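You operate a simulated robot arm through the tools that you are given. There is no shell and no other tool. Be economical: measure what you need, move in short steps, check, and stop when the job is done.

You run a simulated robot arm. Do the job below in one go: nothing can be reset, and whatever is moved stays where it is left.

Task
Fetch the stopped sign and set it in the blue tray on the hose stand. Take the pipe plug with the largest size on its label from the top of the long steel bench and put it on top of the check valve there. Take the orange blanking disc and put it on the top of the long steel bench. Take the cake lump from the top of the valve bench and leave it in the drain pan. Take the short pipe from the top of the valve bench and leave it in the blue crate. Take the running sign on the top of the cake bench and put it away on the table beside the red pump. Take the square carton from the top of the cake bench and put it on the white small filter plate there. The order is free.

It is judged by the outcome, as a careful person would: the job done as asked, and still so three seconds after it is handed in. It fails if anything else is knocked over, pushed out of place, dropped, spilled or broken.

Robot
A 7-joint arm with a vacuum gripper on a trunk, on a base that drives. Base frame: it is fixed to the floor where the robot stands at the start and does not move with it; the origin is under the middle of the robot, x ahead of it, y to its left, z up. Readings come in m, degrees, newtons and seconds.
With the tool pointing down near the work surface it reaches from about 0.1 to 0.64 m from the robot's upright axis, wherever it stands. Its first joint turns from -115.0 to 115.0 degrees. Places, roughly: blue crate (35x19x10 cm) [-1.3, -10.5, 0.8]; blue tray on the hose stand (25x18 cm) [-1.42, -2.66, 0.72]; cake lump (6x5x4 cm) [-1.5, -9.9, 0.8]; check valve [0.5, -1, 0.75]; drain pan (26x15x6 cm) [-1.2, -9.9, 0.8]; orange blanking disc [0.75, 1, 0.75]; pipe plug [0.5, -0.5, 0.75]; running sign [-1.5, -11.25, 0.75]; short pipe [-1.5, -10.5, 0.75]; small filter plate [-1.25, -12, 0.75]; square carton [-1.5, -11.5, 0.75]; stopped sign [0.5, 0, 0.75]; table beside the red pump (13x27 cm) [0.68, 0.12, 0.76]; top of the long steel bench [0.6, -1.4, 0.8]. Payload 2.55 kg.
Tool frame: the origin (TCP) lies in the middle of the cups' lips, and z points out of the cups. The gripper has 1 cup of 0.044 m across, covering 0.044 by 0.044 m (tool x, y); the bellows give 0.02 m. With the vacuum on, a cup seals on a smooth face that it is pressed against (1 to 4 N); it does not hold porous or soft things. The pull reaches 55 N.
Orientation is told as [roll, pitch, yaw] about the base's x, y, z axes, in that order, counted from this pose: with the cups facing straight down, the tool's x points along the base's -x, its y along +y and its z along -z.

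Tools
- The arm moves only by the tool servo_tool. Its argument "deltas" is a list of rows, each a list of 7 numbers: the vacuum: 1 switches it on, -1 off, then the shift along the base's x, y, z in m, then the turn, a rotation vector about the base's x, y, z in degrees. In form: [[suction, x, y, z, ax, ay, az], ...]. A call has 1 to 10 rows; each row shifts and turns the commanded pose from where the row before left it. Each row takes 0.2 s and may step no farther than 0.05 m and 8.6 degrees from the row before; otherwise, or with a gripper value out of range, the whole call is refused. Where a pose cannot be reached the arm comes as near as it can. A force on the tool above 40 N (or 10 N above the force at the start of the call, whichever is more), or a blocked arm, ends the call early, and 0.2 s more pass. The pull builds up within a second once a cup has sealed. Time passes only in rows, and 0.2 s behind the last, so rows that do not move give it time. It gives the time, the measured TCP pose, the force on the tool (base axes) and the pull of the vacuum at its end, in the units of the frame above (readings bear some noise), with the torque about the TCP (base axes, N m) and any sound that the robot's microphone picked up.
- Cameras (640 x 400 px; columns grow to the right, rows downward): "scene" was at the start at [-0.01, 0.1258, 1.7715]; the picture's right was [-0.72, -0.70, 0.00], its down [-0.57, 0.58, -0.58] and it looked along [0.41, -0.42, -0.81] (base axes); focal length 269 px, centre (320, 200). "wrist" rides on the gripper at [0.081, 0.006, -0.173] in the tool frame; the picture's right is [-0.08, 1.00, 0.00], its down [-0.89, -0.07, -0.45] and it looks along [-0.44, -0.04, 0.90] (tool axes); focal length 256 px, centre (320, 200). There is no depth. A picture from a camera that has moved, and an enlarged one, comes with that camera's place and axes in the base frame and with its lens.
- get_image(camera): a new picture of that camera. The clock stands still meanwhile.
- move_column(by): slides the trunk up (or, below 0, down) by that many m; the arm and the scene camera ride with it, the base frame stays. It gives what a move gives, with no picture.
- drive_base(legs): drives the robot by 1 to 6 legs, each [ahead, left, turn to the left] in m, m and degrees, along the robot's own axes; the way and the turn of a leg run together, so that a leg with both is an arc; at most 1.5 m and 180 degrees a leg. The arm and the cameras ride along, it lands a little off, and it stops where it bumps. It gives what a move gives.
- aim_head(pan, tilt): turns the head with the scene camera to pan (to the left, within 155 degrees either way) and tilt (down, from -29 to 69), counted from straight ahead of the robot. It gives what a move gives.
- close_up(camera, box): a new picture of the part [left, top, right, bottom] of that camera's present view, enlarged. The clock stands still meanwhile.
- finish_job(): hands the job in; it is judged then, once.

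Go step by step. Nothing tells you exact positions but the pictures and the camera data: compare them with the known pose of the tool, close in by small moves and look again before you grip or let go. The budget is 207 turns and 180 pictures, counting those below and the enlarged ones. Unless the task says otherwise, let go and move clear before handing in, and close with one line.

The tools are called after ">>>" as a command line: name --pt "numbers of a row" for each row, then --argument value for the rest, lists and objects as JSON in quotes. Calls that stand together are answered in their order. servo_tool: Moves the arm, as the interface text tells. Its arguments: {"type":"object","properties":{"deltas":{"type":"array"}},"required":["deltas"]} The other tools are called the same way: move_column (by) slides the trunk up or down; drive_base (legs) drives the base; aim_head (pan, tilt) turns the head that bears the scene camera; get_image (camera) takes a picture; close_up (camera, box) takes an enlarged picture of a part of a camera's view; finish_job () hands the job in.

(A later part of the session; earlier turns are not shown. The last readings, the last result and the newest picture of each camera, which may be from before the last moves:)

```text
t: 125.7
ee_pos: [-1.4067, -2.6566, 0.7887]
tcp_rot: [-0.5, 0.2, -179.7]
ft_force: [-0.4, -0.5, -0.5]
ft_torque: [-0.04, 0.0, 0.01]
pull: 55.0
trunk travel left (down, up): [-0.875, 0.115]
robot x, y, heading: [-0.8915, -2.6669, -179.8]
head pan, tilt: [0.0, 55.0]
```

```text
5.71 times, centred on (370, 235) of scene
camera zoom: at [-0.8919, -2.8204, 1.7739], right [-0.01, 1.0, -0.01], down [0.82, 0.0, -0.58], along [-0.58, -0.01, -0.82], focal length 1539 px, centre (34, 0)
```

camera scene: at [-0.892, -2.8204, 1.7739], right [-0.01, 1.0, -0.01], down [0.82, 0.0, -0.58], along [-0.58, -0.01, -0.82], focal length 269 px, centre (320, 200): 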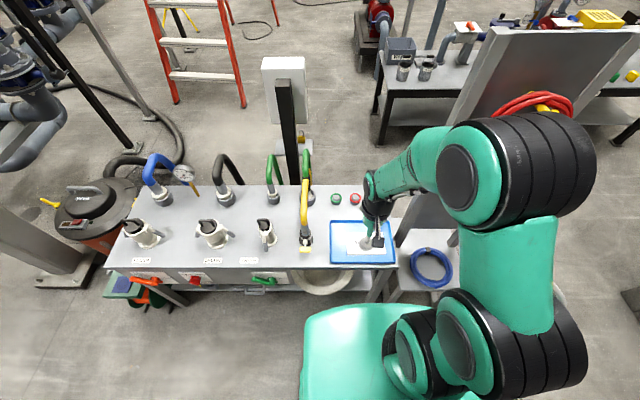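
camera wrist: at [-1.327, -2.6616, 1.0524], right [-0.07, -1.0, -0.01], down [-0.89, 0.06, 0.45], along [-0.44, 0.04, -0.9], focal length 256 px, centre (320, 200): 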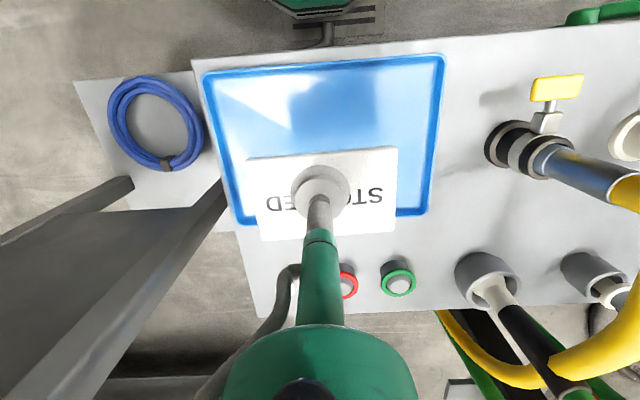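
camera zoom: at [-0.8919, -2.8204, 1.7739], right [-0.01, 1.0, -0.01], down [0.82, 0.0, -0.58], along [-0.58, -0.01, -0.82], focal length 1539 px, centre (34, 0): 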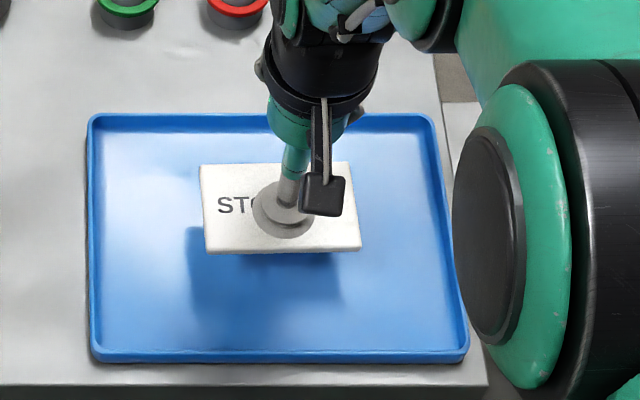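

>>> servo_tool --pt "1 0 0 -0.02 0 0 0" --pt "1 0 0 0 0 0 0"

>>> servo_tool --pt "1 0 0 -0.008 0 0 0" --pt "1 0 0 0 0 0 0"

>>> servo_tool --pt "1 0 0 -0.006 0 0 0" --pt "1 0 0 0 0 0 0"

```text
t: 126.3
ee_pos: [-1.407, -2.6563, 0.7688]
tcp_rot: [-0.5, 0.1, -179.6]
ft_force: [0.7, 1.0, -0.6]
ft_torque: [0.03, 0.03, -0.02]
pull: 54.9
trunk travel left (down, up): [-0.875, 0.115]
robot x, y, heading: [-0.8914, -2.6653, -179.9]
head pan, tilt: [0.0, 55.0]
```

```text
t: 126.9
ee_pos: [-1.4071, -2.6558, 0.7605]
tcp_rot: [-0.5, 0.1, -179.7]
ft_force: [-0.3, 0.3, -0.8]
ft_torque: [0.01, 0.0, -0.02]
pull: 54.6
trunk travel left (down, up): [-0.875, 0.115]
robot x, y, heading: [-0.8943, -2.6659, -180.0]
head pan, tilt: [0.0, 55.0]
```

```text
t: 127.5
ee_pos: [-1.4081, -2.656, 0.755]
tcp_rot: [-0.5, 0.1, -179.6]
ft_force: [-0.1, -0.3, -1.1]
ft_torque: [-0.02, -0.01, -0.01]
pull: 55.0
trunk travel left (down, up): [-0.875, 0.115]
robot x, y, heading: [-0.8907, -2.6667, -179.9]
head pan, tilt: [0.0, 55.0]
```

>>> servo_tool --pt "1 0 0 -0.006 0 0 0" --pt "1 0 0 0 0 0 0"

>>> servo_tool --pt "1 0 0 -0.006 0 0 0" --pt "1 0 0 0 0 0 0"

>>> close_up --camera "scene" --box '[320, 200, 420, 270]'

```text
t: 128.1
ee_pos: [-1.4063, -2.6567, 0.7492]
tcp_rot: [-0.5, 0.2, -179.7]
ft_force: [-0.2, -0.3, -0.9]
ft_torque: [-0.01, 0.0, 0.0]
pull: 54.8
trunk travel left (down, up): [-0.875, 0.115]
robot x, y, heading: [-0.8896, -2.6639, -179.5]
head pan, tilt: [0.0, 55.0]
```

```text
t: 128.7
ee_pos: [-1.4064, -2.657, 0.744]
tcp_rot: [-0.4, 0.1, -179.7]
ft_force: [-0.4, -0.3, -0.9]
ft_torque: [0.0, 0.01, 0.03]
pull: 54.6
trunk travel left (down, up): [-0.875, 0.115]
robot x, y, heading: [-0.8916, -2.6632, -179.7]
head pan, tilt: [0.0, 55.0]
```

```text
5.71 times, centred on (370, 235) of scene
camera zoom: at [-0.8918, -2.8204, 1.7739], right [-0.01, 1.0, -0.01], down [0.82, 0.0, -0.58], along [-0.58, -0.01, -0.82], focal length 1539 px, centre (34, 0)
```

zoom: 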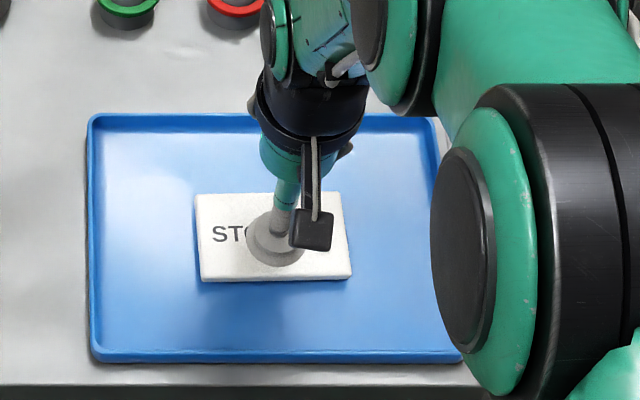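

>>> servo_tool --pt "1 0 0 -0.006 0 0 0" --pt "1 0 0 0 0 0 0"

>>> servo_tool --pt "1 0 0 -0.005 0 0 0" --pt "1 0 0 0 0 0 0"

```text
t: 129.3
ee_pos: [-1.4073, -2.6571, 0.7369]
tcp_rot: [-0.5, 0.1, -179.8]
ft_force: [-0.2, -0.2, -1.2]
ft_torque: [0.02, -0.01, -0.01]
pull: 54.7
trunk travel left (down, up): [-0.875, 0.115]
robot x, y, heading: [-0.8904, -2.6645, -179.7]
head pan, tilt: [0.0, 55.0]
```

```text
t: 129.9
ee_pos: [-1.4085, -2.656, 0.7346]
tcp_rot: [-0.5, -0.2, -179.7]
ft_force: [1.8, -0.6, 16.4]
ft_torque: [-0.36, -0.05, 0.1]
pull: 54.8
trunk travel left (down, up): [-0.875, 0.115]
robot x, y, heading: [-0.8906, -2.6657, -180.0]
head pan, tilt: [0.0, 55.0]
```

>>> servo_tool --pt "-1 0 0 0.004 0 0 0" --pt "-1 0 0 0 0 0 0" --pt "-1 0 0 0 0 0 0" --pt "-1 0 0 0.01 0 0 0" --pt "-1 0 0 0.04 0 0 0" --pt "-1 0 0 0.045 0 0 0" --pt "-1 0 0 0.045 0 0 0" --pt "-1 0 0 0.045 0 0 0" --pt "-1 0 0 0.045 0 0 0" --pt "-1 0 0 0.045 0 0 0"

>>> get_image --camera "wrist"

```text
t: 132.1
ee_pos: [-1.4044, -2.6553, 1.0119]
tcp_rot: [-0.5, 0.2, -179.7]
ft_force: [0.1, 0.1, -0.8]
ft_torque: [0.03, 0.04, 0.01]
pull: 0.2
trunk travel left (down, up): [-0.875, 0.115]
robot x, y, heading: [-0.8912, -2.667, -179.8]
head pan, tilt: [0.0, 55.0]
```

```text
108 pictures are left
camera wrist: at [-1.324, -2.6633, 1.1844], right [-0.07, -1.0, -0.01], down [-0.89, 0.06, 0.44], along [-0.44, 0.04, -0.9], focal length 256 px, centre (320, 200)
```

wrist: 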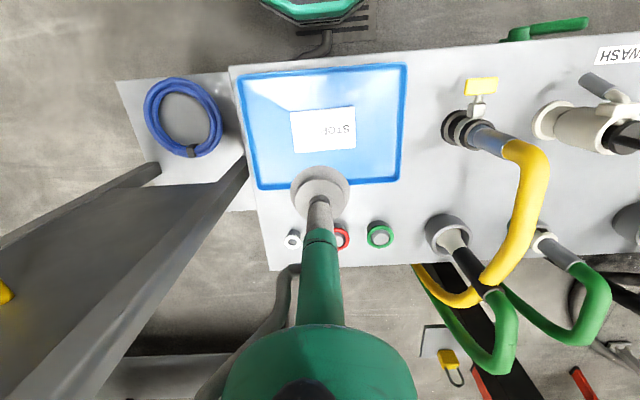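

>>> servo_tool --pt "-1 0.04 0 0.02 0 0 0" --pt "-1 0.045 0 0.02 0 0 0" --pt "-1 0.045 0 0.02 0 0 0" --pt "-1 0.045 0 0 0 0 0"

>>> drive_base --legs '[[-0.55, 0, 0], [0, 0, 90], [1.4, 0, 0]]'

>>> aim_head --pan 0 --tilt 20

>>> get_image --camera "scene"

```text
t: 133.1
ee_pos: [-1.2301, -2.6545, 1.0733]
tcp_rot: [-0.6, 0.0, -179.6]
ft_force: [0.1, 0.1, 0.5]
ft_torque: [-0.03, 0.01, -0.03]
pull: 0.0
trunk travel left (down, up): [-0.875, 0.115]
robot x, y, heading: [-0.8922, -2.6626, -179.5]
head pan, tilt: [0.0, 55.0]
```

```text
t: 146.6
ee_pos: [-0.3699, -4.3937, 1.0711]
tcp_rot: [-0.5, 0.2, -90.8]
ft_force: [0.9, 0.4, 0.0]
ft_torque: [-0.01, 0.0, 0.0]
pull: 0.0
trunk travel left (down, up): [-0.875, 0.115]
robot x, y, heading: [-0.3571, -4.0499, -90.8]
head pan, tilt: [0.0, 55.0]
```

```text
t: 147.6
ee_pos: [-0.3699, -4.3943, 1.0705]
tcp_rot: [-0.6, 0.1, -90.7]
ft_force: [-0.3, -0.6, -1.1]
ft_torque: [-0.04, -0.01, -0.02]
pull: 0.1
trunk travel left (down, up): [-0.875, 0.115]
robot x, y, heading: [-0.3578, -4.0523, -90.3]
head pan, tilt: [0.0, 20.0]
```

```text
107 pictures are left
camera scene: at [-0.1819, -4.0856, 1.8228], right [-1.0, 0.01, 0.0], down [0.0, 0.34, -0.94], along [-0.01, -0.94, -0.34], focal length 269 px, centre (320, 200)
```

scene: 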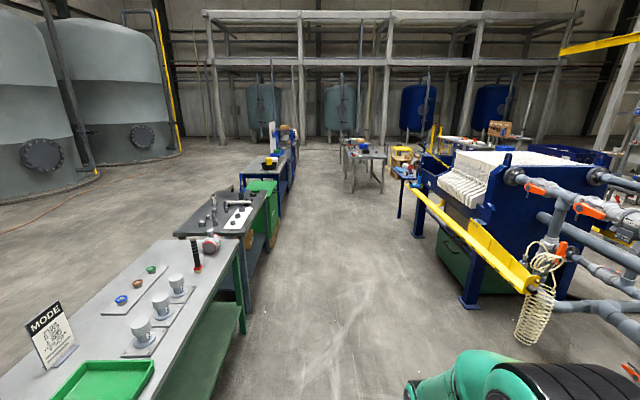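

>>> drive_base --legs '[[1.4, 0, 0.5], [1.4, 0, 0], [1.2, 0, 0]]'

>>> get_image --camera "scene"

>>> close_up --camera "scene" --box '[280, 120, 520, 270]'

```text
t: 167.0
ee_pos: [-0.5348, -8.4066, 1.0704]
tcp_rot: [-0.5, 0.3, -94.1]
ft_force: [0.2, 0.4, 0.0]
ft_torque: [0.05, 0.05, -0.03]
pull: 0.0
trunk travel left (down, up): [-0.875, 0.115]
robot x, y, heading: [-0.4986, -8.0677, -94.1]
head pan, tilt: [0.0, 20.0]
```

```text
106 pictures are left
camera scene: at [-0.3279, -8.1107, 1.8228], right [-1.0, 0.07, 0.0], down [0.02, 0.34, -0.94], along [-0.07, -0.94, -0.34], focal length 269 px, centre (320, 200)
```

scene: 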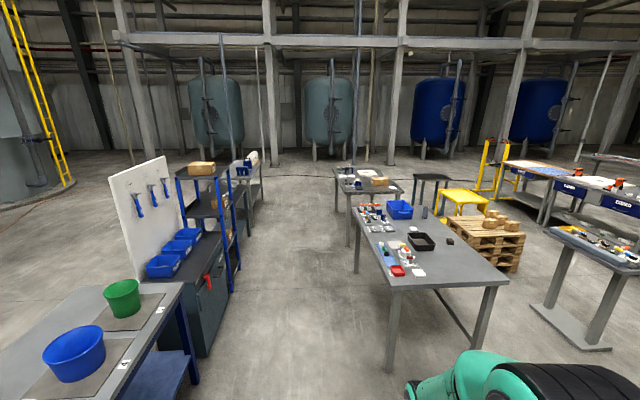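

```text
2.67 times, centred on (400, 195) of scene
camera zoom: at [-0.3279, -8.1107, 1.8228], right [-1.0, 0.07, 0.0], down [0.02, 0.34, -0.94], along [-0.07, -0.94, -0.34], focal length 718 px, centre (107, 213)
```

zoom: 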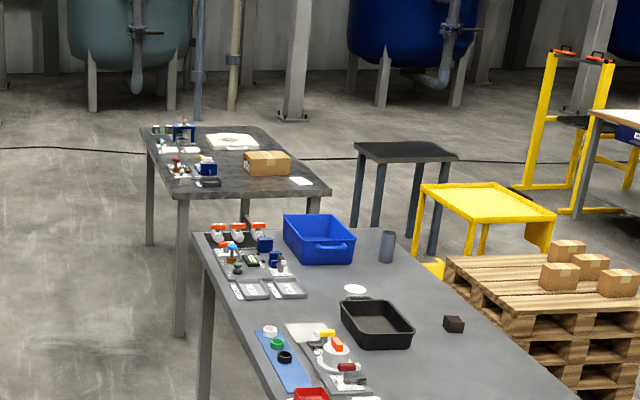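

>>> aim_head --pan -70 --tilt 35

>>> get_image --camera "scene"

```text
t: 168.4
ee_pos: [-0.5341, -8.4069, 1.0702]
tcp_rot: [-0.5, 0.2, -94.0]
ft_force: [-0.5, 0.5, -0.8]
ft_torque: [0.0, 0.01, 0.01]
pull: 0.0
trunk travel left (down, up): [-0.875, 0.115]
robot x, y, heading: [-0.5043, -8.065, -94.2]
head pan, tilt: [-70.0, 35.0]
```

```text
104 pictures are left
camera scene: at [-0.4058, -8.0418, 1.799], right [-0.27, 0.96, 0.0], down [0.55, 0.16, -0.82], along [-0.79, -0.22, -0.57], focal length 269 px, centre (320, 200)
```

scene: 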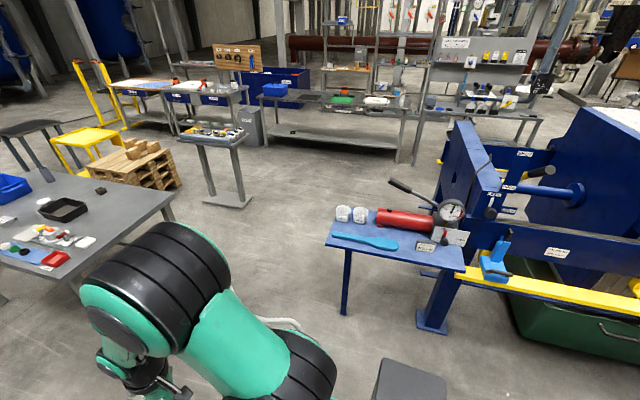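

>>> drive_base --legs '[[0.82, 0, 4], [0, -1.42, 0]]'

>>> aim_head --pan 20 --tilt 35

>>> get_image --camera "scene"

```text
t: 179.3
ee_pos: [-1.9445, -9.2253, 1.0706]
tcp_rot: [-0.6, 0.1, -89.5]
ft_force: [-0.1, 0.0, -0.1]
ft_torque: [0.01, -0.03, 0.04]
pull: 0.0
trunk travel left (down, up): [-0.875, 0.115]
robot x, y, heading: [-1.9424, -8.8824, -89.5]
head pan, tilt: [-70.0, 35.0]
```

```text
t: 181.0
ee_pos: [-1.9449, -9.226, 1.0702]
tcp_rot: [-0.5, 0.2, -89.5]
ft_force: [-0.5, 0.5, 0.4]
ft_torque: [0.05, 0.0, -0.01]
pull: 0.0
trunk travel left (down, up): [-0.875, 0.115]
robot x, y, heading: [-1.9402, -8.8857, -89.3]
head pan, tilt: [20.0, 35.0]
```

```text
103 pictures are left
camera scene: at [-1.7328, -8.9035, 1.799], right [-0.94, -0.35, 0.0], down [-0.2, 0.54, -0.82], along [0.29, -0.77, -0.57], focal length 269 px, centre (320, 200)
```

scene: 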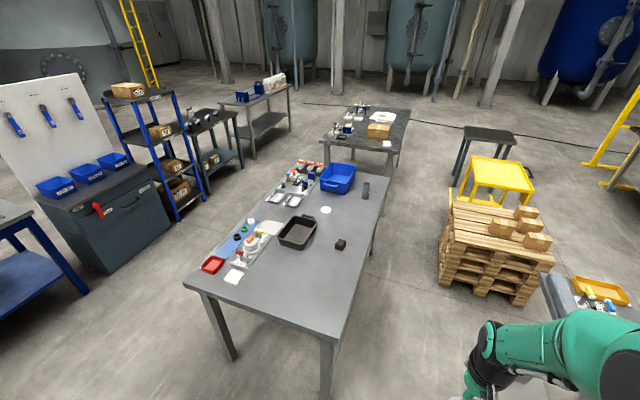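

>>> drive_base --legs '[[0, 0, 89.4], [0, -1.03, 0]]'

>>> aim_head --pan 10 --tilt 60

>>> get_image --camera "scene"

>>> get_image --camera "wrist"

```text
t: 190.0
ee_pos: [-1.642, -9.9241, 1.0704]
tcp_rot: [-0.5, 0.2, -2.4]
ft_force: [0.1, 0.4, 1.1]
ft_torque: [0.01, -0.01, 0.01]
pull: 0.1
trunk travel left (down, up): [-0.875, 0.115]
robot x, y, heading: [-1.9821, -9.902, -2.5]
head pan, tilt: [20.0, 35.0]
```

```text
t: 190.8
ee_pos: [-1.6417, -9.9254, 1.0707]
tcp_rot: [-0.4, 0.2, -2.3]
ft_force: [-0.3, -0.5, -0.6]
ft_torque: [-0.01, -0.01, 0.0]
pull: 0.1
trunk travel left (down, up): [-0.875, 0.115]
robot x, y, heading: [-1.987, -9.9018, -2.0]
head pan, tilt: [10.0, 60.0]
```

```text
102 pictures are left
camera scene: at [-1.9712, -9.7126, 1.7647], right [0.13, -0.99, 0.0], down [-0.86, -0.12, -0.5], along [0.5, 0.07, -0.87], focal length 269 px, centre (320, 200)
```

scene: 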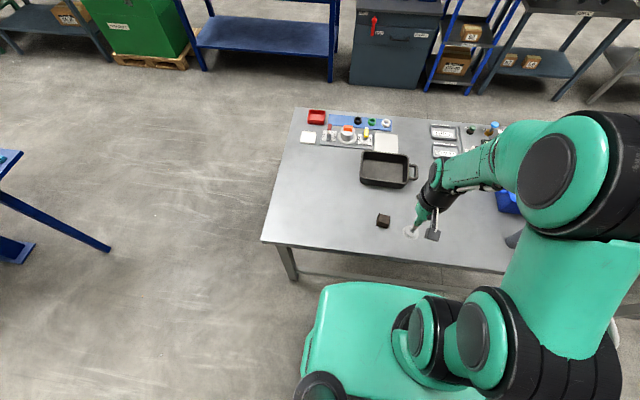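

```text
101 pictures are left
camera wrist: at [-1.7218, -9.9137, 1.2446], right [0.12, 0.99, -0.01], down [0.89, -0.1, 0.44], along [0.44, -0.06, -0.9], focal length 256 px, centre (320, 200)
```

wrist: 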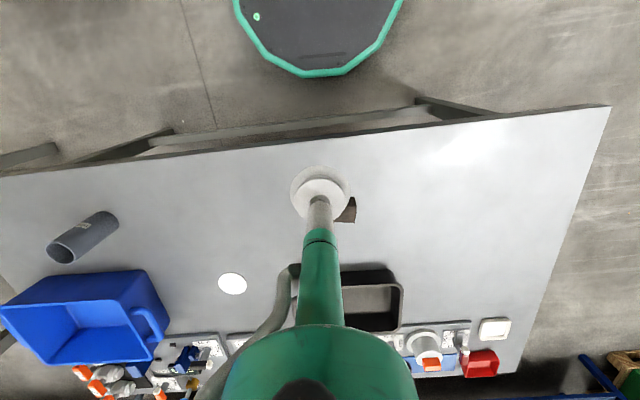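

>>> drive_base --legs '[[0.11, 0, 2.2]]'

>>> servo_tool --pt "-1 0 0 -0.045 0 0 0" --pt "-1 0 0 -0.045 0 0 0" --pt "-1 0 0 -0.045 0 0 0" --pt "-1 0 0 0 0 0 0"

>>> get_image --camera "wrist"

>>> close_up --camera "scene" --box '[340, 150, 440, 270]'

```text
t: 192.0
ee_pos: [-1.5343, -9.9136, 1.0704]
tcp_rot: [-0.5, 0.2, -0.1]
ft_force: [-0.7, -0.1, 1.0]
ft_torque: [0.0, 0.0, 0.02]
pull: 0.0
trunk travel left (down, up): [-0.875, 0.115]
robot x, y, heading: [-1.8774, -9.9029, 0.1]
head pan, tilt: [10.0, 60.0]
```

```text
t: 193.0
ee_pos: [-1.5331, -9.9149, 0.9354]
tcp_rot: [-0.5, 0.1, -0.2]
ft_force: [0.0, -0.9, -0.8]
ft_torque: [-0.01, 0.0, 0.0]
pull: 0.0
trunk travel left (down, up): [-0.875, 0.115]
robot x, y, heading: [-1.876, -9.9069, -0.3]
head pan, tilt: [10.0, 60.0]
```

```text
100 pictures are left
camera wrist: at [-1.6138, -9.9066, 1.1089], right [0.08, 1.0, -0.01], down [0.89, -0.07, 0.44], along [0.44, -0.04, -0.9], focal length 256 px, centre (320, 200)
```

wrist: 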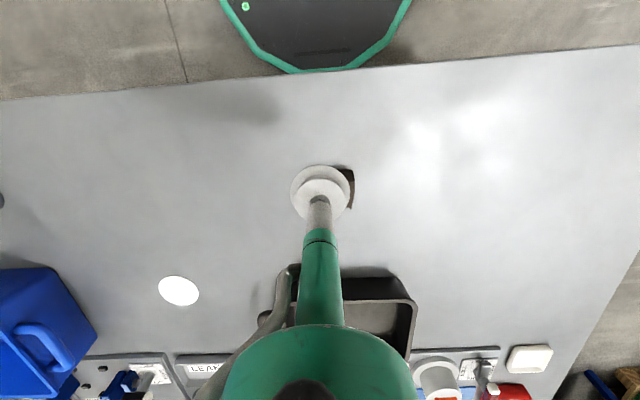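

```text
3.33 times, centred on (390, 210) of scene
camera zoom: at [-1.8717, -9.7145, 1.7647], right [0.17, -0.98, 0.0], down [-0.85, -0.15, -0.5], along [0.49, 0.09, -0.87], focal length 898 px, centre (87, 167)
```

zoom: 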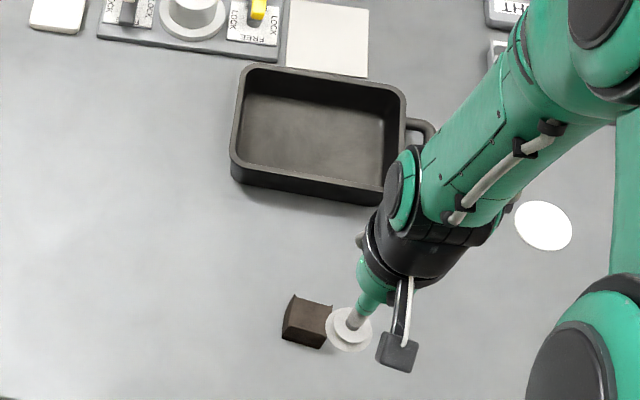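

>>> servo_tool --pt "-1 0.03 0.011 0 0 0 0" --pt "-1 0.03 0.011 0 0 0 0" --pt "-1 0 0 -0.04 0 0 0" --pt "-1 0 0 0 0 0 0"

>>> close_up --camera "wrist" --box '[240, 60, 400, 220]'

>>> close_up --camera "scene" --box '[360, 190, 420, 260]'

```text
t: 194.0
ee_pos: [-1.4746, -9.8895, 0.8957]
tcp_rot: [-0.4, 0.2, -0.1]
ft_force: [-0.5, -0.6, 0.6]
ft_torque: [-0.02, -0.03, 0.01]
pull: 0.0
trunk travel left (down, up): [-0.875, 0.115]
robot x, y, heading: [-1.8752, -9.9087, 0.1]
head pan, tilt: [10.0, 60.0]
```

```text
2.50 times, centred on (320, 140) of wrist
camera zoom: at [-1.5545, -9.8821, 1.07], right [0.08, 1.0, -0.01], down [0.89, -0.07, 0.44], along [0.44, -0.04, -0.9], focal length 640 px, centre (320, 350)
```

zoom: 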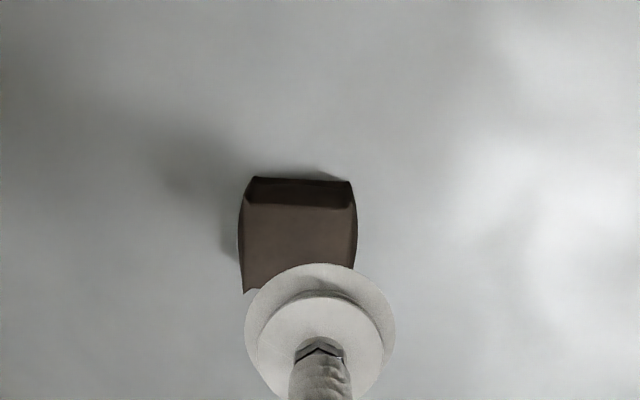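

```text
5.71 times, centred on (390, 225) of scene
camera zoom: at [-1.8717, -9.7144, 1.7647], right [0.17, -0.98, 0.0], down [-0.85, -0.15, -0.5], along [0.49, 0.09, -0.87], focal length 1539 px, centre (-80, 57)
```

zoom: 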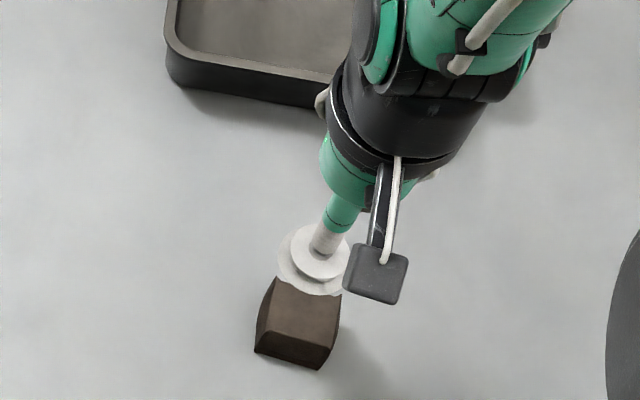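

>>> servo_tool --pt "1 0.005 -0.008 -0.04 0 0 0" --pt "1 0 0 -0.035 0 0 0" --pt "1 0 0 0 0 0 0"

>>> servo_tool --pt "1 0 0 -0.008 0 0 0" --pt "1 0 0 0 0 0 0"

>>> close_up --camera "scene" --box '[360, 190, 420, 260]'

```text
t: 194.8
ee_pos: [-1.471, -9.9, 0.8204]
tcp_rot: [-0.4, 0.2, 0.0]
ft_force: [-0.7, -0.1, 0.1]
ft_torque: [0.02, 0.0, -0.01]
pull: 54.1
trunk travel left (down, up): [-0.875, 0.115]
robot x, y, heading: [-1.876, -9.9037, -0.2]
head pan, tilt: [10.0, 60.0]
```

```text
t: 195.4
ee_pos: [-1.4686, -9.9, 0.8138]
tcp_rot: [-0.5, -0.1, -0.1]
ft_force: [-3.8, 0.6, 29.6]
ft_torque: [0.43, 0.25, 0.01]
pull: 54.9
trunk travel left (down, up): [-0.875, 0.115]
robot x, y, heading: [-1.8767, -9.9035, -0.2]
head pan, tilt: [10.0, 60.0]
```

```text
5.71 times, centred on (390, 225) of scene
camera zoom: at [-1.8748, -9.7147, 1.7652], right [0.17, -0.98, 0.0], down [-0.85, -0.15, -0.5], along [0.49, 0.09, -0.86], focal length 1539 px, centre (-80, 57)
```

zoom: 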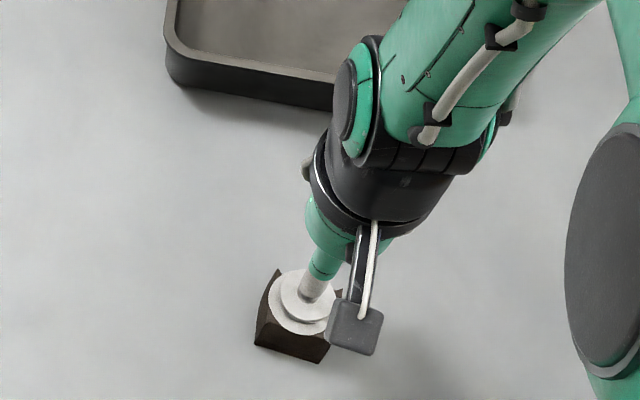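

>>> servo_tool --pt "1 0 0 0.02 0 0 0" --pt "1 0 0 0.045 0 0 0" --pt "1 0 0 0.045 0 0 0" --pt "1 0.045 0 0 0 0 0" --pt "1 0.045 0 0 0 0 0" --pt "1 0.045 0 0 0 0 0" --pt "1 0.045 0 0 0 0 0" --pt "1 0.045 0 0 0 0 0" --pt "1 0.025 0 0 0 0 0" --pt "1 0 0 0 0 0 0"

>>> close_up --camera "wrist" --box '[160, 40, 480, 240]'

>>> close_up --camera "scene" --box '[340, 120, 440, 220]'

```text
t: 197.6
ee_pos: [-1.2224, -9.8981, 0.9235]
tcp_rot: [-0.5, 0.2, -0.2]
ft_force: [0.1, -1.1, -0.9]
ft_torque: [0.02, 0.0, -0.04]
pull: 54.8
trunk travel left (down, up): [-0.875, 0.115]
robot x, y, heading: [-1.8788, -9.907, 0.0]
head pan, tilt: [10.0, 60.0]
```

```text
2.00 times, centred on (320, 140) of wrist
camera zoom: at [-1.3025, -9.8897, 1.0974], right [0.08, 1.0, -0.01], down [0.89, -0.07, 0.44], along [0.44, -0.04, -0.9], focal length 512 px, centre (320, 320)
```

zoom: 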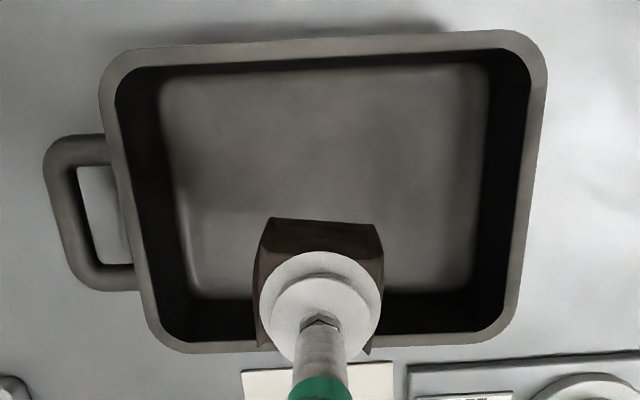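

```text
4.00 times, centred on (390, 170) of scene
camera zoom: at [-1.8715, -9.7146, 1.7647], right [0.17, -0.98, 0.0], down [-0.85, -0.15, -0.5], along [0.49, 0.09, -0.87], focal length 1077 px, centre (40, 320)
```

zoom: 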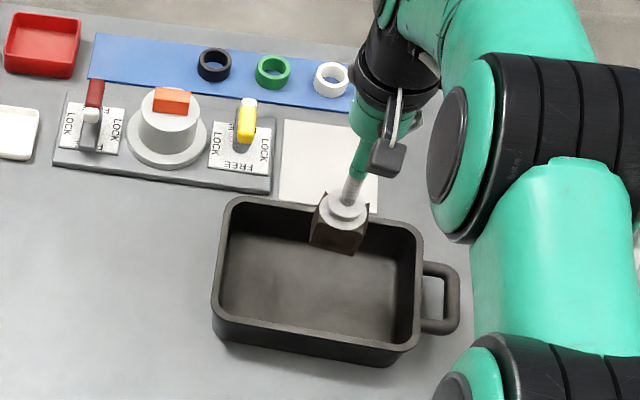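

>>> servo_tool --pt "1 -0.006 0 -0.04 0 0 0" --pt "1 0 0 -0.03 0 0 0" --pt "1 0 0 0 0 0 0"

>>> close_up --camera "scene" --box '[340, 120, 440, 220]'

```text
t: 198.4
ee_pos: [-1.2234, -9.8997, 0.8552]
tcp_rot: [-0.4, 0.2, -0.1]
ft_force: [0.0, -0.1, -0.9]
ft_torque: [-0.03, 0.02, -0.03]
pull: 55.2
trunk travel left (down, up): [-0.875, 0.115]
robot x, y, heading: [-1.8715, -9.9047, -0.1]
head pan, tilt: [10.0, 60.0]
```

```text
4.00 times, centred on (390, 170) of scene
camera zoom: at [-1.8709, -9.7145, 1.7647], right [0.17, -0.98, 0.0], down [-0.85, -0.15, -0.5], along [0.49, 0.09, -0.87], focal length 1077 px, centre (40, 320)
```

zoom: 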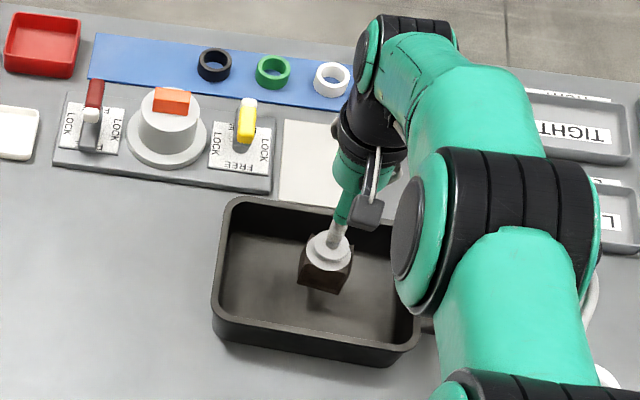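

Well inside the pan. Lowering the last bit.

>>> servo_tool --pt "1 0 0 -0.012 0 0 0" --pt "1 0 0 0 0 0 0"

>>> servo_tool --pt "1 0 0 -0.006 0 0 0" --pt "1 0 0 0 0 0 0"

```text
t: 199.0
ee_pos: [-1.2235, -9.9002, 0.8424]
tcp_rot: [-0.5, 0.0, -0.2]
ft_force: [0.1, 0.6, -0.9]
ft_torque: [-0.02, 0.02, 0.01]
pull: 54.5
trunk travel left (down, up): [-0.875, 0.115]
robot x, y, heading: [-1.8711, -9.9003, -0.1]
head pan, tilt: [10.0, 60.0]
```

```text
t: 199.6
ee_pos: [-1.2254, -9.9006, 0.8355]
tcp_rot: [-0.5, 0.1, -0.1]
ft_force: [0.0, 0.5, -0.7]
ft_torque: [-0.02, -0.04, -0.02]
pull: 54.6
trunk travel left (down, up): [-0.875, 0.115]
robot x, y, heading: [-1.8785, -9.9032, 0.1]
head pan, tilt: [10.0, 60.0]
```

>>> servo_tool --pt "1 0 0 -0.005 0 0 0" --pt "1 0 0 0 0 0 0"

>>> servo_tool --pt "1 0 0 -0.005 0 0 0" --pt "1 0 0 0 0 0 0"

```text
t: 200.2
ee_pos: [-1.2271, -9.9002, 0.8307]
tcp_rot: [-0.5, 0.2, -0.1]
ft_force: [-0.9, -0.1, -1.6]
ft_torque: [-0.01, 0.02, -0.02]
pull: 54.5
trunk travel left (down, up): [-0.875, 0.115]
robot x, y, heading: [-1.8741, -9.903, -0.0]
head pan, tilt: [10.0, 60.0]
```

```text
t: 200.8
ee_pos: [-1.228, -9.8979, 0.8266]
tcp_rot: [-0.6, 0.2, -0.1]
ft_force: [0.0, 0.1, -0.8]
ft_torque: [0.03, -0.04, -0.03]
pull: 55.0
out of reach, approached as far as the arm can: row 1
trunk travel left (down, up): [-0.875, 0.115]
robot x, y, heading: [-1.8768, -9.9015, 0.1]
head pan, tilt: [10.0, 60.0]
```

>>> servo_tool --pt "1 -0.008 0 -0.003 0 0 0" --pt "1 0 0 0 0 0 0"

>>> servo_tool --pt "1 -0.002 0 -0.005 0 0 0" --pt "1 0 0 0 0 0 0"

>>> close_up --camera "scene" --box '[340, 120, 440, 220]'

```text
t: 201.4
ee_pos: [-1.2356, -9.8996, 0.8228]
tcp_rot: [-0.5, 0.4, -0.1]
ft_force: [-0.1, 0.3, -1.0]
ft_torque: [0.02, 0.0, -0.01]
pull: 54.8
trunk travel left (down, up): [-0.875, 0.115]
robot x, y, heading: [-1.8756, -9.9047, -0.3]
head pan, tilt: [10.0, 60.0]
```

```text
t: 202.0
ee_pos: [-1.2378, -9.8999, 0.8204]
tcp_rot: [-0.6, 0.0, -0.1]
ft_force: [-0.5, -0.1, 8.8]
ft_torque: [0.19, 0.04, 0.0]
pull: 55.1
trunk travel left (down, up): [-0.875, 0.115]
robot x, y, heading: [-1.8735, -9.9054, -0.2]
head pan, tilt: [10.0, 60.0]
```

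```text
4.00 times, centred on (390, 170) of scene
camera zoom: at [-1.8723, -9.7148, 1.7649], right [0.17, -0.98, 0.0], down [-0.85, -0.15, -0.5], along [0.49, 0.09, -0.87], focal length 1077 px, centre (40, 320)
```

zoom: 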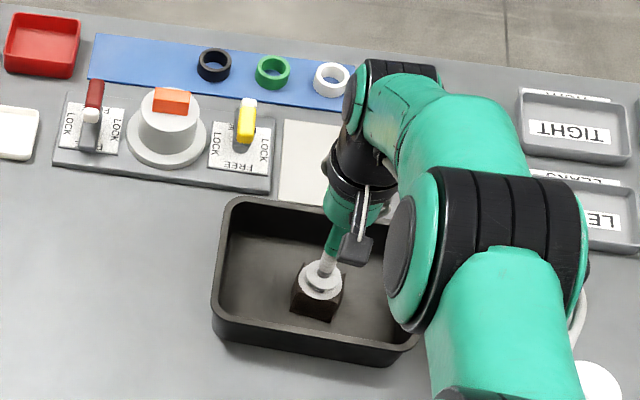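

>>> servo_tool --pt "-1 0 0 0.002 0 0 0" --pt "-1 0 0 0 0 0 0" --pt "-1 0 0 0 0 0 0" --pt "-1 0 0 0.01 0 0 0" --pt "-1 0 0 0.04 0 0 0" --pt "-1 0 0 0.045 0 0 0" --pt "-1 0 0 0.045 0 0 0" --pt "-1 -0.04 0 0.02 0 0 0" --pt "-1 -0.045 0 0.01 0 0 0" --pt "-1 -0.045 0 0.01 0 0 0"

>>> close_up --camera "scene" --box '[340, 120, 440, 220]'

>>> get_image --camera "wrist"

```text
t: 204.2
ee_pos: [-1.3698, -9.9016, 1.0005]
tcp_rot: [-0.5, 0.2, -0.1]
ft_force: [-0.8, 1.1, 0.6]
ft_torque: [-0.03, -0.04, 0.03]
pull: 0.1
trunk travel left (down, up): [-0.875, 0.115]
robot x, y, heading: [-1.8778, -9.9043, 0.2]
head pan, tilt: [10.0, 60.0]
```

```text
4.00 times, centred on (390, 170) of scene
camera zoom: at [-1.8733, -9.7145, 1.7647], right [0.17, -0.98, 0.0], down [-0.85, -0.15, -0.5], along [0.49, 0.09, -0.87], focal length 1077 px, centre (40, 320)
```

zoom: 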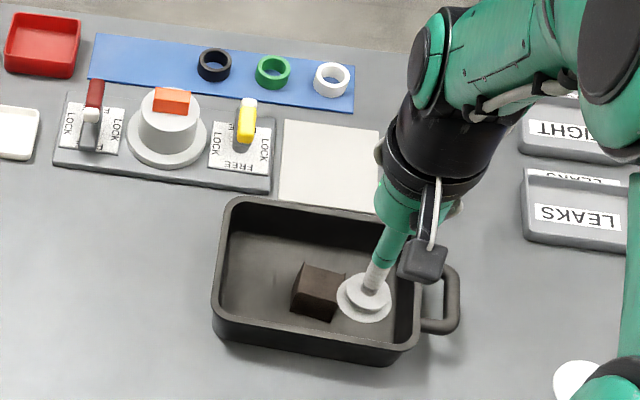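

```text
90 pictures are left
camera wrist: at [-1.4502, -9.8935, 1.1743], right [0.08, 1.0, -0.01], down [0.89, -0.07, 0.44], along [0.44, -0.04, -0.9], focal length 256 px, centre (320, 200)
```

wrist: 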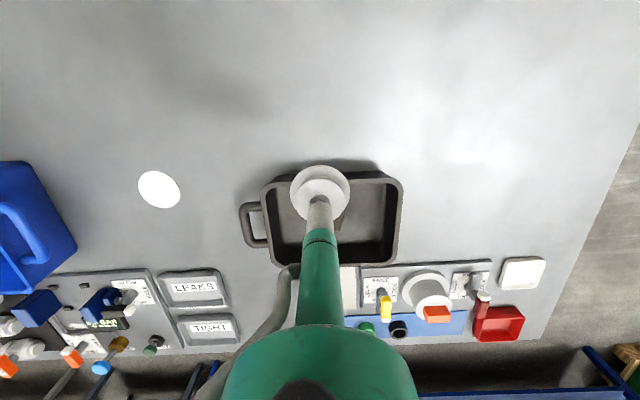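

>>> servo_tool --pt "-1 -0.045 0 0.02 0 0 0" --pt "-1 -0.045 0 0.02 0 0 0" --pt "-1 -0.045 0 0.02 0 0 0"

>>> drive_base --legs '[[-0.06, 0, 0], [0, -0.5, 0]]'

>>> aim_head --pan -15 --tilt 55

>>> get_image --camera "scene"

>>> get_image --camera "wrist"

```text
t: 205.0
ee_pos: [-1.5073, -9.9001, 1.0605]
tcp_rot: [-0.4, 0.1, -0.1]
ft_force: [-1.3, 0.0, -0.1]
ft_torque: [0.01, -0.06, 0.0]
pull: 0.0
trunk travel left (down, up): [-0.875, 0.115]
robot x, y, heading: [-1.8785, -9.9021, -0.2]
head pan, tilt: [10.0, 60.0]
```

```text
t: 208.2
ee_pos: [-1.5612, -10.3366, 1.0598]
tcp_rot: [-0.3, 0.3, -1.2]
ft_force: [0.9, -0.6, -0.9]
ft_torque: [0.03, 0.04, 0.02]
pull: 0.1
trunk travel left (down, up): [-0.875, 0.115]
robot x, y, heading: [-1.9349, -10.3322, -1.2]
head pan, tilt: [10.0, 60.0]
stopped in leg 2: the robot was blocked; the commanded pose is now the measured one
```

```text
t: 209.1
ee_pos: [-1.5631, -10.335, 1.0601]
tcp_rot: [-0.5, 0.3, -1.2]
ft_force: [-0.1, 0.2, -0.1]
ft_torque: [0.0, -0.02, -0.01]
pull: 0.0
trunk travel left (down, up): [-0.875, 0.115]
robot x, y, heading: [-1.9321, -10.3343, -1.1]
head pan, tilt: [-15.0, 55.0]
```

```text
89 pictures are left
camera scene: at [-1.9215, -10.1743, 1.7708], right [-0.28, -0.96, 0.0], down [-0.79, 0.23, -0.57], along [0.55, -0.16, -0.82], focal length 269 px, centre (320, 200)
```

scene: 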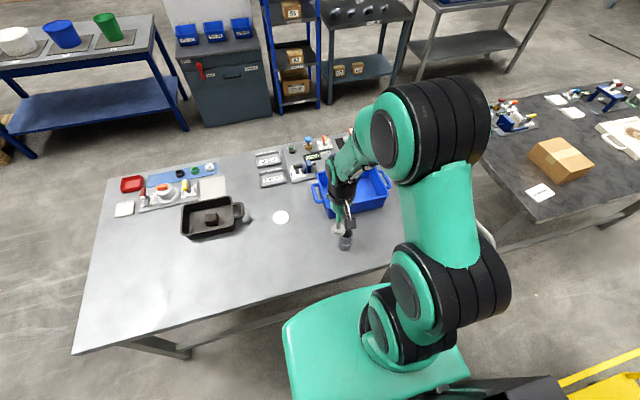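

```text
88 pictures are left
camera wrist: at [-1.6419, -10.3259, 1.2336], right [0.1, 1.0, -0.01], down [0.89, -0.08, 0.44], along [0.44, -0.05, -0.9], focal length 256 px, centre (320, 200)
```

wrist: 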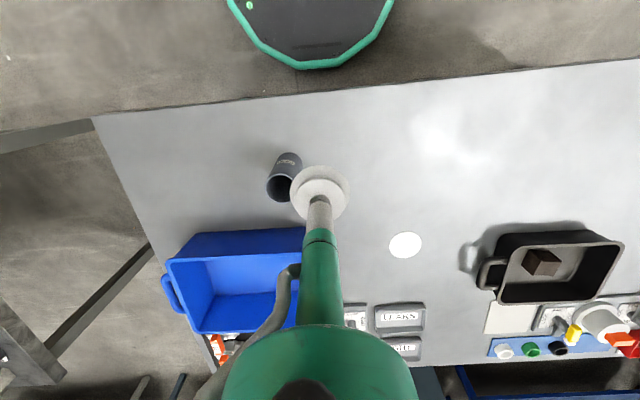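

>>> aim_head --pan -100 --tilt 50

>>> get_image --camera "scene"

>>> close_up --camera "wrist" --box '[240, 130, 340, 220]'

```text
t: 210.7
ee_pos: [-1.5623, -10.3351, 1.0594]
tcp_rot: [-0.5, 0.1, -1.0]
ft_force: [0.4, -1.0, -0.4]
ft_torque: [0.0, -0.02, -0.03]
pull: 0.1
trunk travel left (down, up): [-0.875, 0.115]
robot x, y, heading: [-1.9354, -10.3303, -1.2]
head pan, tilt: [-100.0, 50.0]
```

```text
87 pictures are left
camera scene: at [-2.0054, -10.2292, 1.7773], right [-0.98, 0.19, 0.0], down [0.15, 0.75, -0.64], along [-0.12, -0.63, -0.77], focal length 269 px, centre (320, 200)
```

scene: 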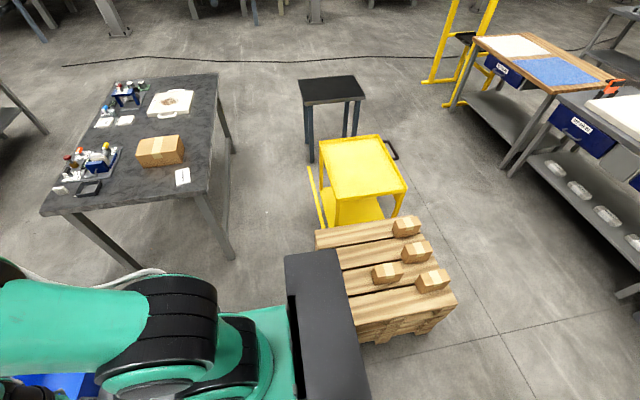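

```text
4.44 times, centred on (290, 175) of wrist
camera zoom: at [-1.6418, -10.3254, 1.2336], right [0.1, 1.0, -0.01], down [0.89, -0.08, 0.44], along [0.44, -0.05, -0.9], focal length 1138 px, centre (453, 311)
```

zoom: 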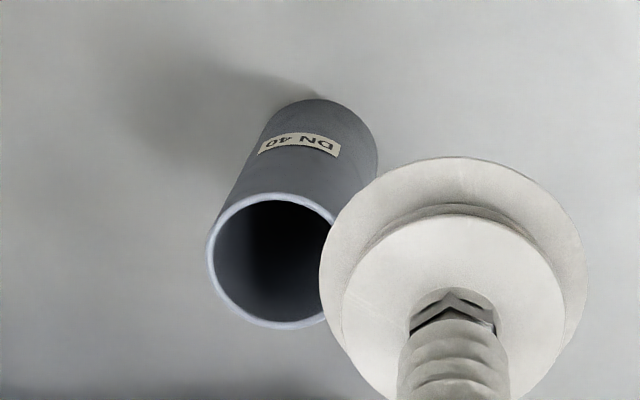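

>>> aim_head --pan 15 --tilt 55

>>> servo_tool --pt "-1 0.03 -0.03 0 0 0 0" --pt "-1 0.03 -0.03 0 0 0 0" --pt "-1 0 0 -0.03 0 0 0" --pt "-1 0 0 0 0 0 0"

>>> get_image --camera "wrist"

>>> get_image --camera "scene"

```text
t: 212.6
ee_pos: [-1.5611, -10.3345, 1.0594]
tcp_rot: [-0.4, 0.2, -1.1]
ft_force: [-0.2, -0.5, 0.9]
ft_torque: [0.0, -0.03, 0.01]
pull: 0.0
trunk travel left (down, up): [-0.875, 0.115]
robot x, y, heading: [-1.9332, -10.3367, -1.4]
head pan, tilt: [15.0, 55.0]
```

```text
t: 213.6
ee_pos: [-1.5036, -10.3953, 1.0287]
tcp_rot: [-0.5, 0.1, -1.0]
ft_force: [0.8, -0.1, 0.5]
ft_torque: [-0.03, -0.04, 0.0]
pull: 0.0
trunk travel left (down, up): [-0.875, 0.115]
robot x, y, heading: [-1.9312, -10.335, -1.1]
head pan, tilt: [15.0, 55.0]
```

```text
85 pictures are left
camera wrist: at [-1.5822, -10.3861, 1.2024], right [0.1, 1.0, -0.01], down [0.89, -0.08, 0.44], along [0.44, -0.05, -0.9], focal length 256 px, centre (320, 200)
```

wrist: 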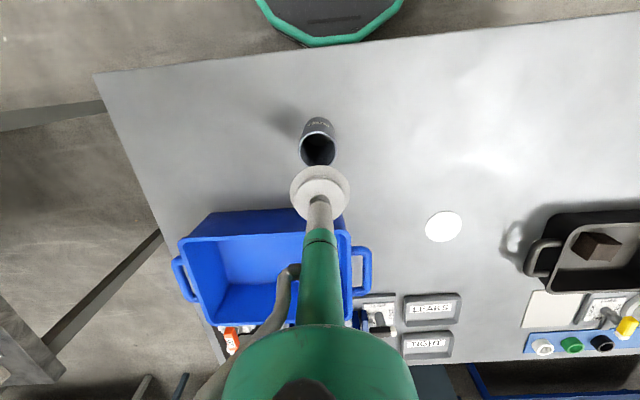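

```text
84 pictures are left
camera scene: at [-1.9212, -10.1368, 1.7708], right [0.24, -0.97, 0.0], down [-0.8, -0.2, -0.57], along [0.56, 0.14, -0.82], focal length 269 px, centre (320, 200)
```

scene: 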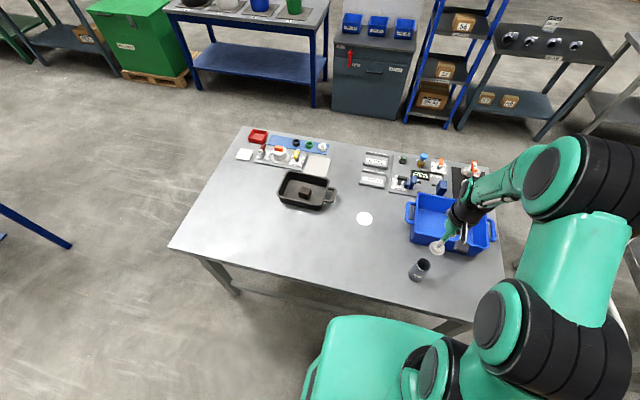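

>>> servo_tool --pt "1 0.005 -0.003 -0.045 0 0 0" --pt "1 0 0 -0.045 0 0 0" --pt "1 0 0 -0.02 0 0 0" --pt "1 0 0 0 0 0 0"

>>> close_up --camera "scene" --box '[390, 220, 450, 290]'

>>> close_up --camera "wrist" --box '[260, 80, 380, 220]'

```text
t: 214.6
ee_pos: [-1.4967, -10.3973, 0.918]
tcp_rot: [-0.6, 0.2, -1.1]
ft_force: [-0.2, 0.2, 0.2]
ft_torque: [-0.03, 0.01, 0.0]
pull: 0.0
trunk travel left (down, up): [-0.875, 0.115]
robot x, y, heading: [-1.9299, -10.3327, -1.1]
head pan, tilt: [15.0, 55.0]
```

```text
5.71 times, centred on (420, 255) of scene
camera zoom: at [-1.9208, -10.1364, 1.7707], right [0.24, -0.97, 0.0], down [-0.8, -0.2, -0.57], along [0.56, 0.14, -0.82], focal length 1539 px, centre (-251, -114)
```

zoom: 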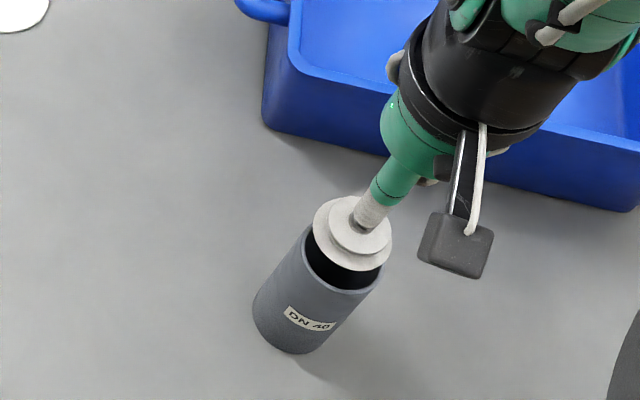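

```text
2.86 times, centred on (320, 150) of wrist
camera zoom: at [-1.5765, -10.3872, 1.0926], right [0.1, 1.0, -0.01], down [0.89, -0.08, 0.44], along [0.44, -0.05, -0.9], focal length 731 px, centre (320, 343)
```

zoom: 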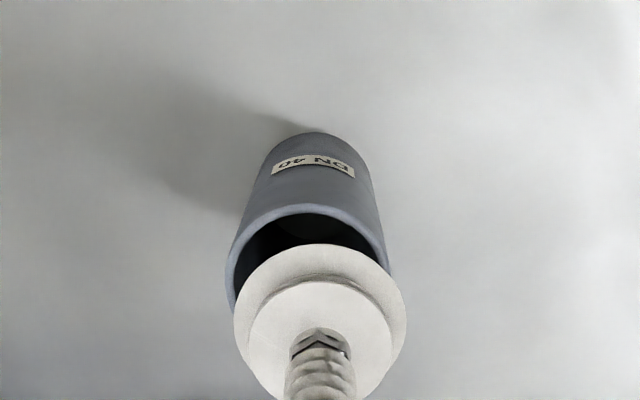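

>>> servo_tool --pt "-1 0 0 0.045 0 0 0" --pt "-1 0 0 0.045 0 0 0" --pt "-1 -0.03 0.03 0.01 0 0 0" --pt "-1 -0.03 0.03 0 0 0 0"

>>> drive_base --legs '[[0, 0.28, 1.0]]'

>>> aim_head --pan -150 --tilt 50

>>> get_image --camera "scene"

>>> aim_head --pan 150 --tilt 50

>>> get_image --camera "scene"

```text
t: 215.6
ee_pos: [-1.5557, -10.3383, 1.0206]
tcp_rot: [-0.5, 0.2, -1.1]
ft_force: [-0.1, 0.2, -0.2]
ft_torque: [0.01, -0.02, -0.02]
pull: 0.0
trunk travel left (down, up): [-0.875, 0.115]
robot x, y, heading: [-1.9319, -10.3324, -0.9]
head pan, tilt: [15.0, 55.0]
```

```text
t: 217.6
ee_pos: [-1.5509, -10.0503, 1.0192]
tcp_rot: [-0.4, 0.2, -0.5]
ft_force: [-0.5, 1.0, -0.8]
ft_torque: [-0.01, -0.02, -0.01]
pull: 0.0
trunk travel left (down, up): [-0.875, 0.115]
robot x, y, heading: [-1.9296, -10.0486, -0.2]
head pan, tilt: [15.0, 55.0]
```

```text
t: 220.1
ee_pos: [-1.5515, -10.051, 1.0209]
tcp_rot: [-0.4, 0.3, -0.5]
ft_force: [0.6, -0.3, 0.1]
ft_torque: [0.02, -0.01, 0.02]
pull: 0.0
trunk travel left (down, up): [-0.875, 0.115]
robot x, y, heading: [-1.9278, -10.0486, -0.8]
head pan, tilt: [-150.0, 50.0]
```

```text
81 pictures are left
camera scene: at [-2.0557, -9.9077, 1.7773], right [-0.49, 0.87, 0.0], down [0.67, 0.38, -0.64], along [-0.56, -0.32, -0.77], focal length 269 px, centre (320, 200)
```

scene: 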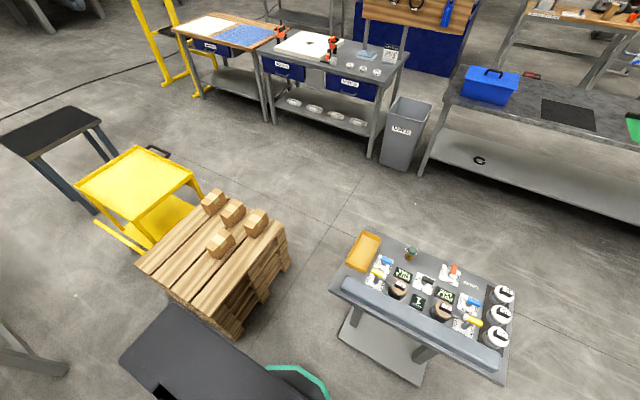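

```text
t: 224.2
ee_pos: [-1.5515, -10.0496, 1.0184]
tcp_rot: [-0.5, 0.2, -0.4]
ft_force: [-0.1, 0.4, -0.6]
ft_torque: [-0.03, 0.0, 0.0]
pull: 0.1
trunk travel left (down, up): [-0.875, 0.115]
robot x, y, heading: [-1.9274, -10.0487, -0.4]
head pan, tilt: [150.0, 50.0]
```

```text
80 pictures are left
camera scene: at [-2.055, -9.8306, 1.7772], right [0.51, 0.86, 0.0], down [0.66, -0.39, -0.64], along [-0.55, 0.33, -0.77], focal length 269 px, centre (320, 200)
```

scene: 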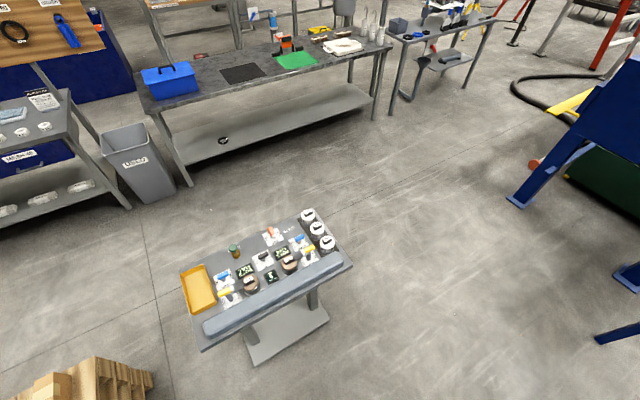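

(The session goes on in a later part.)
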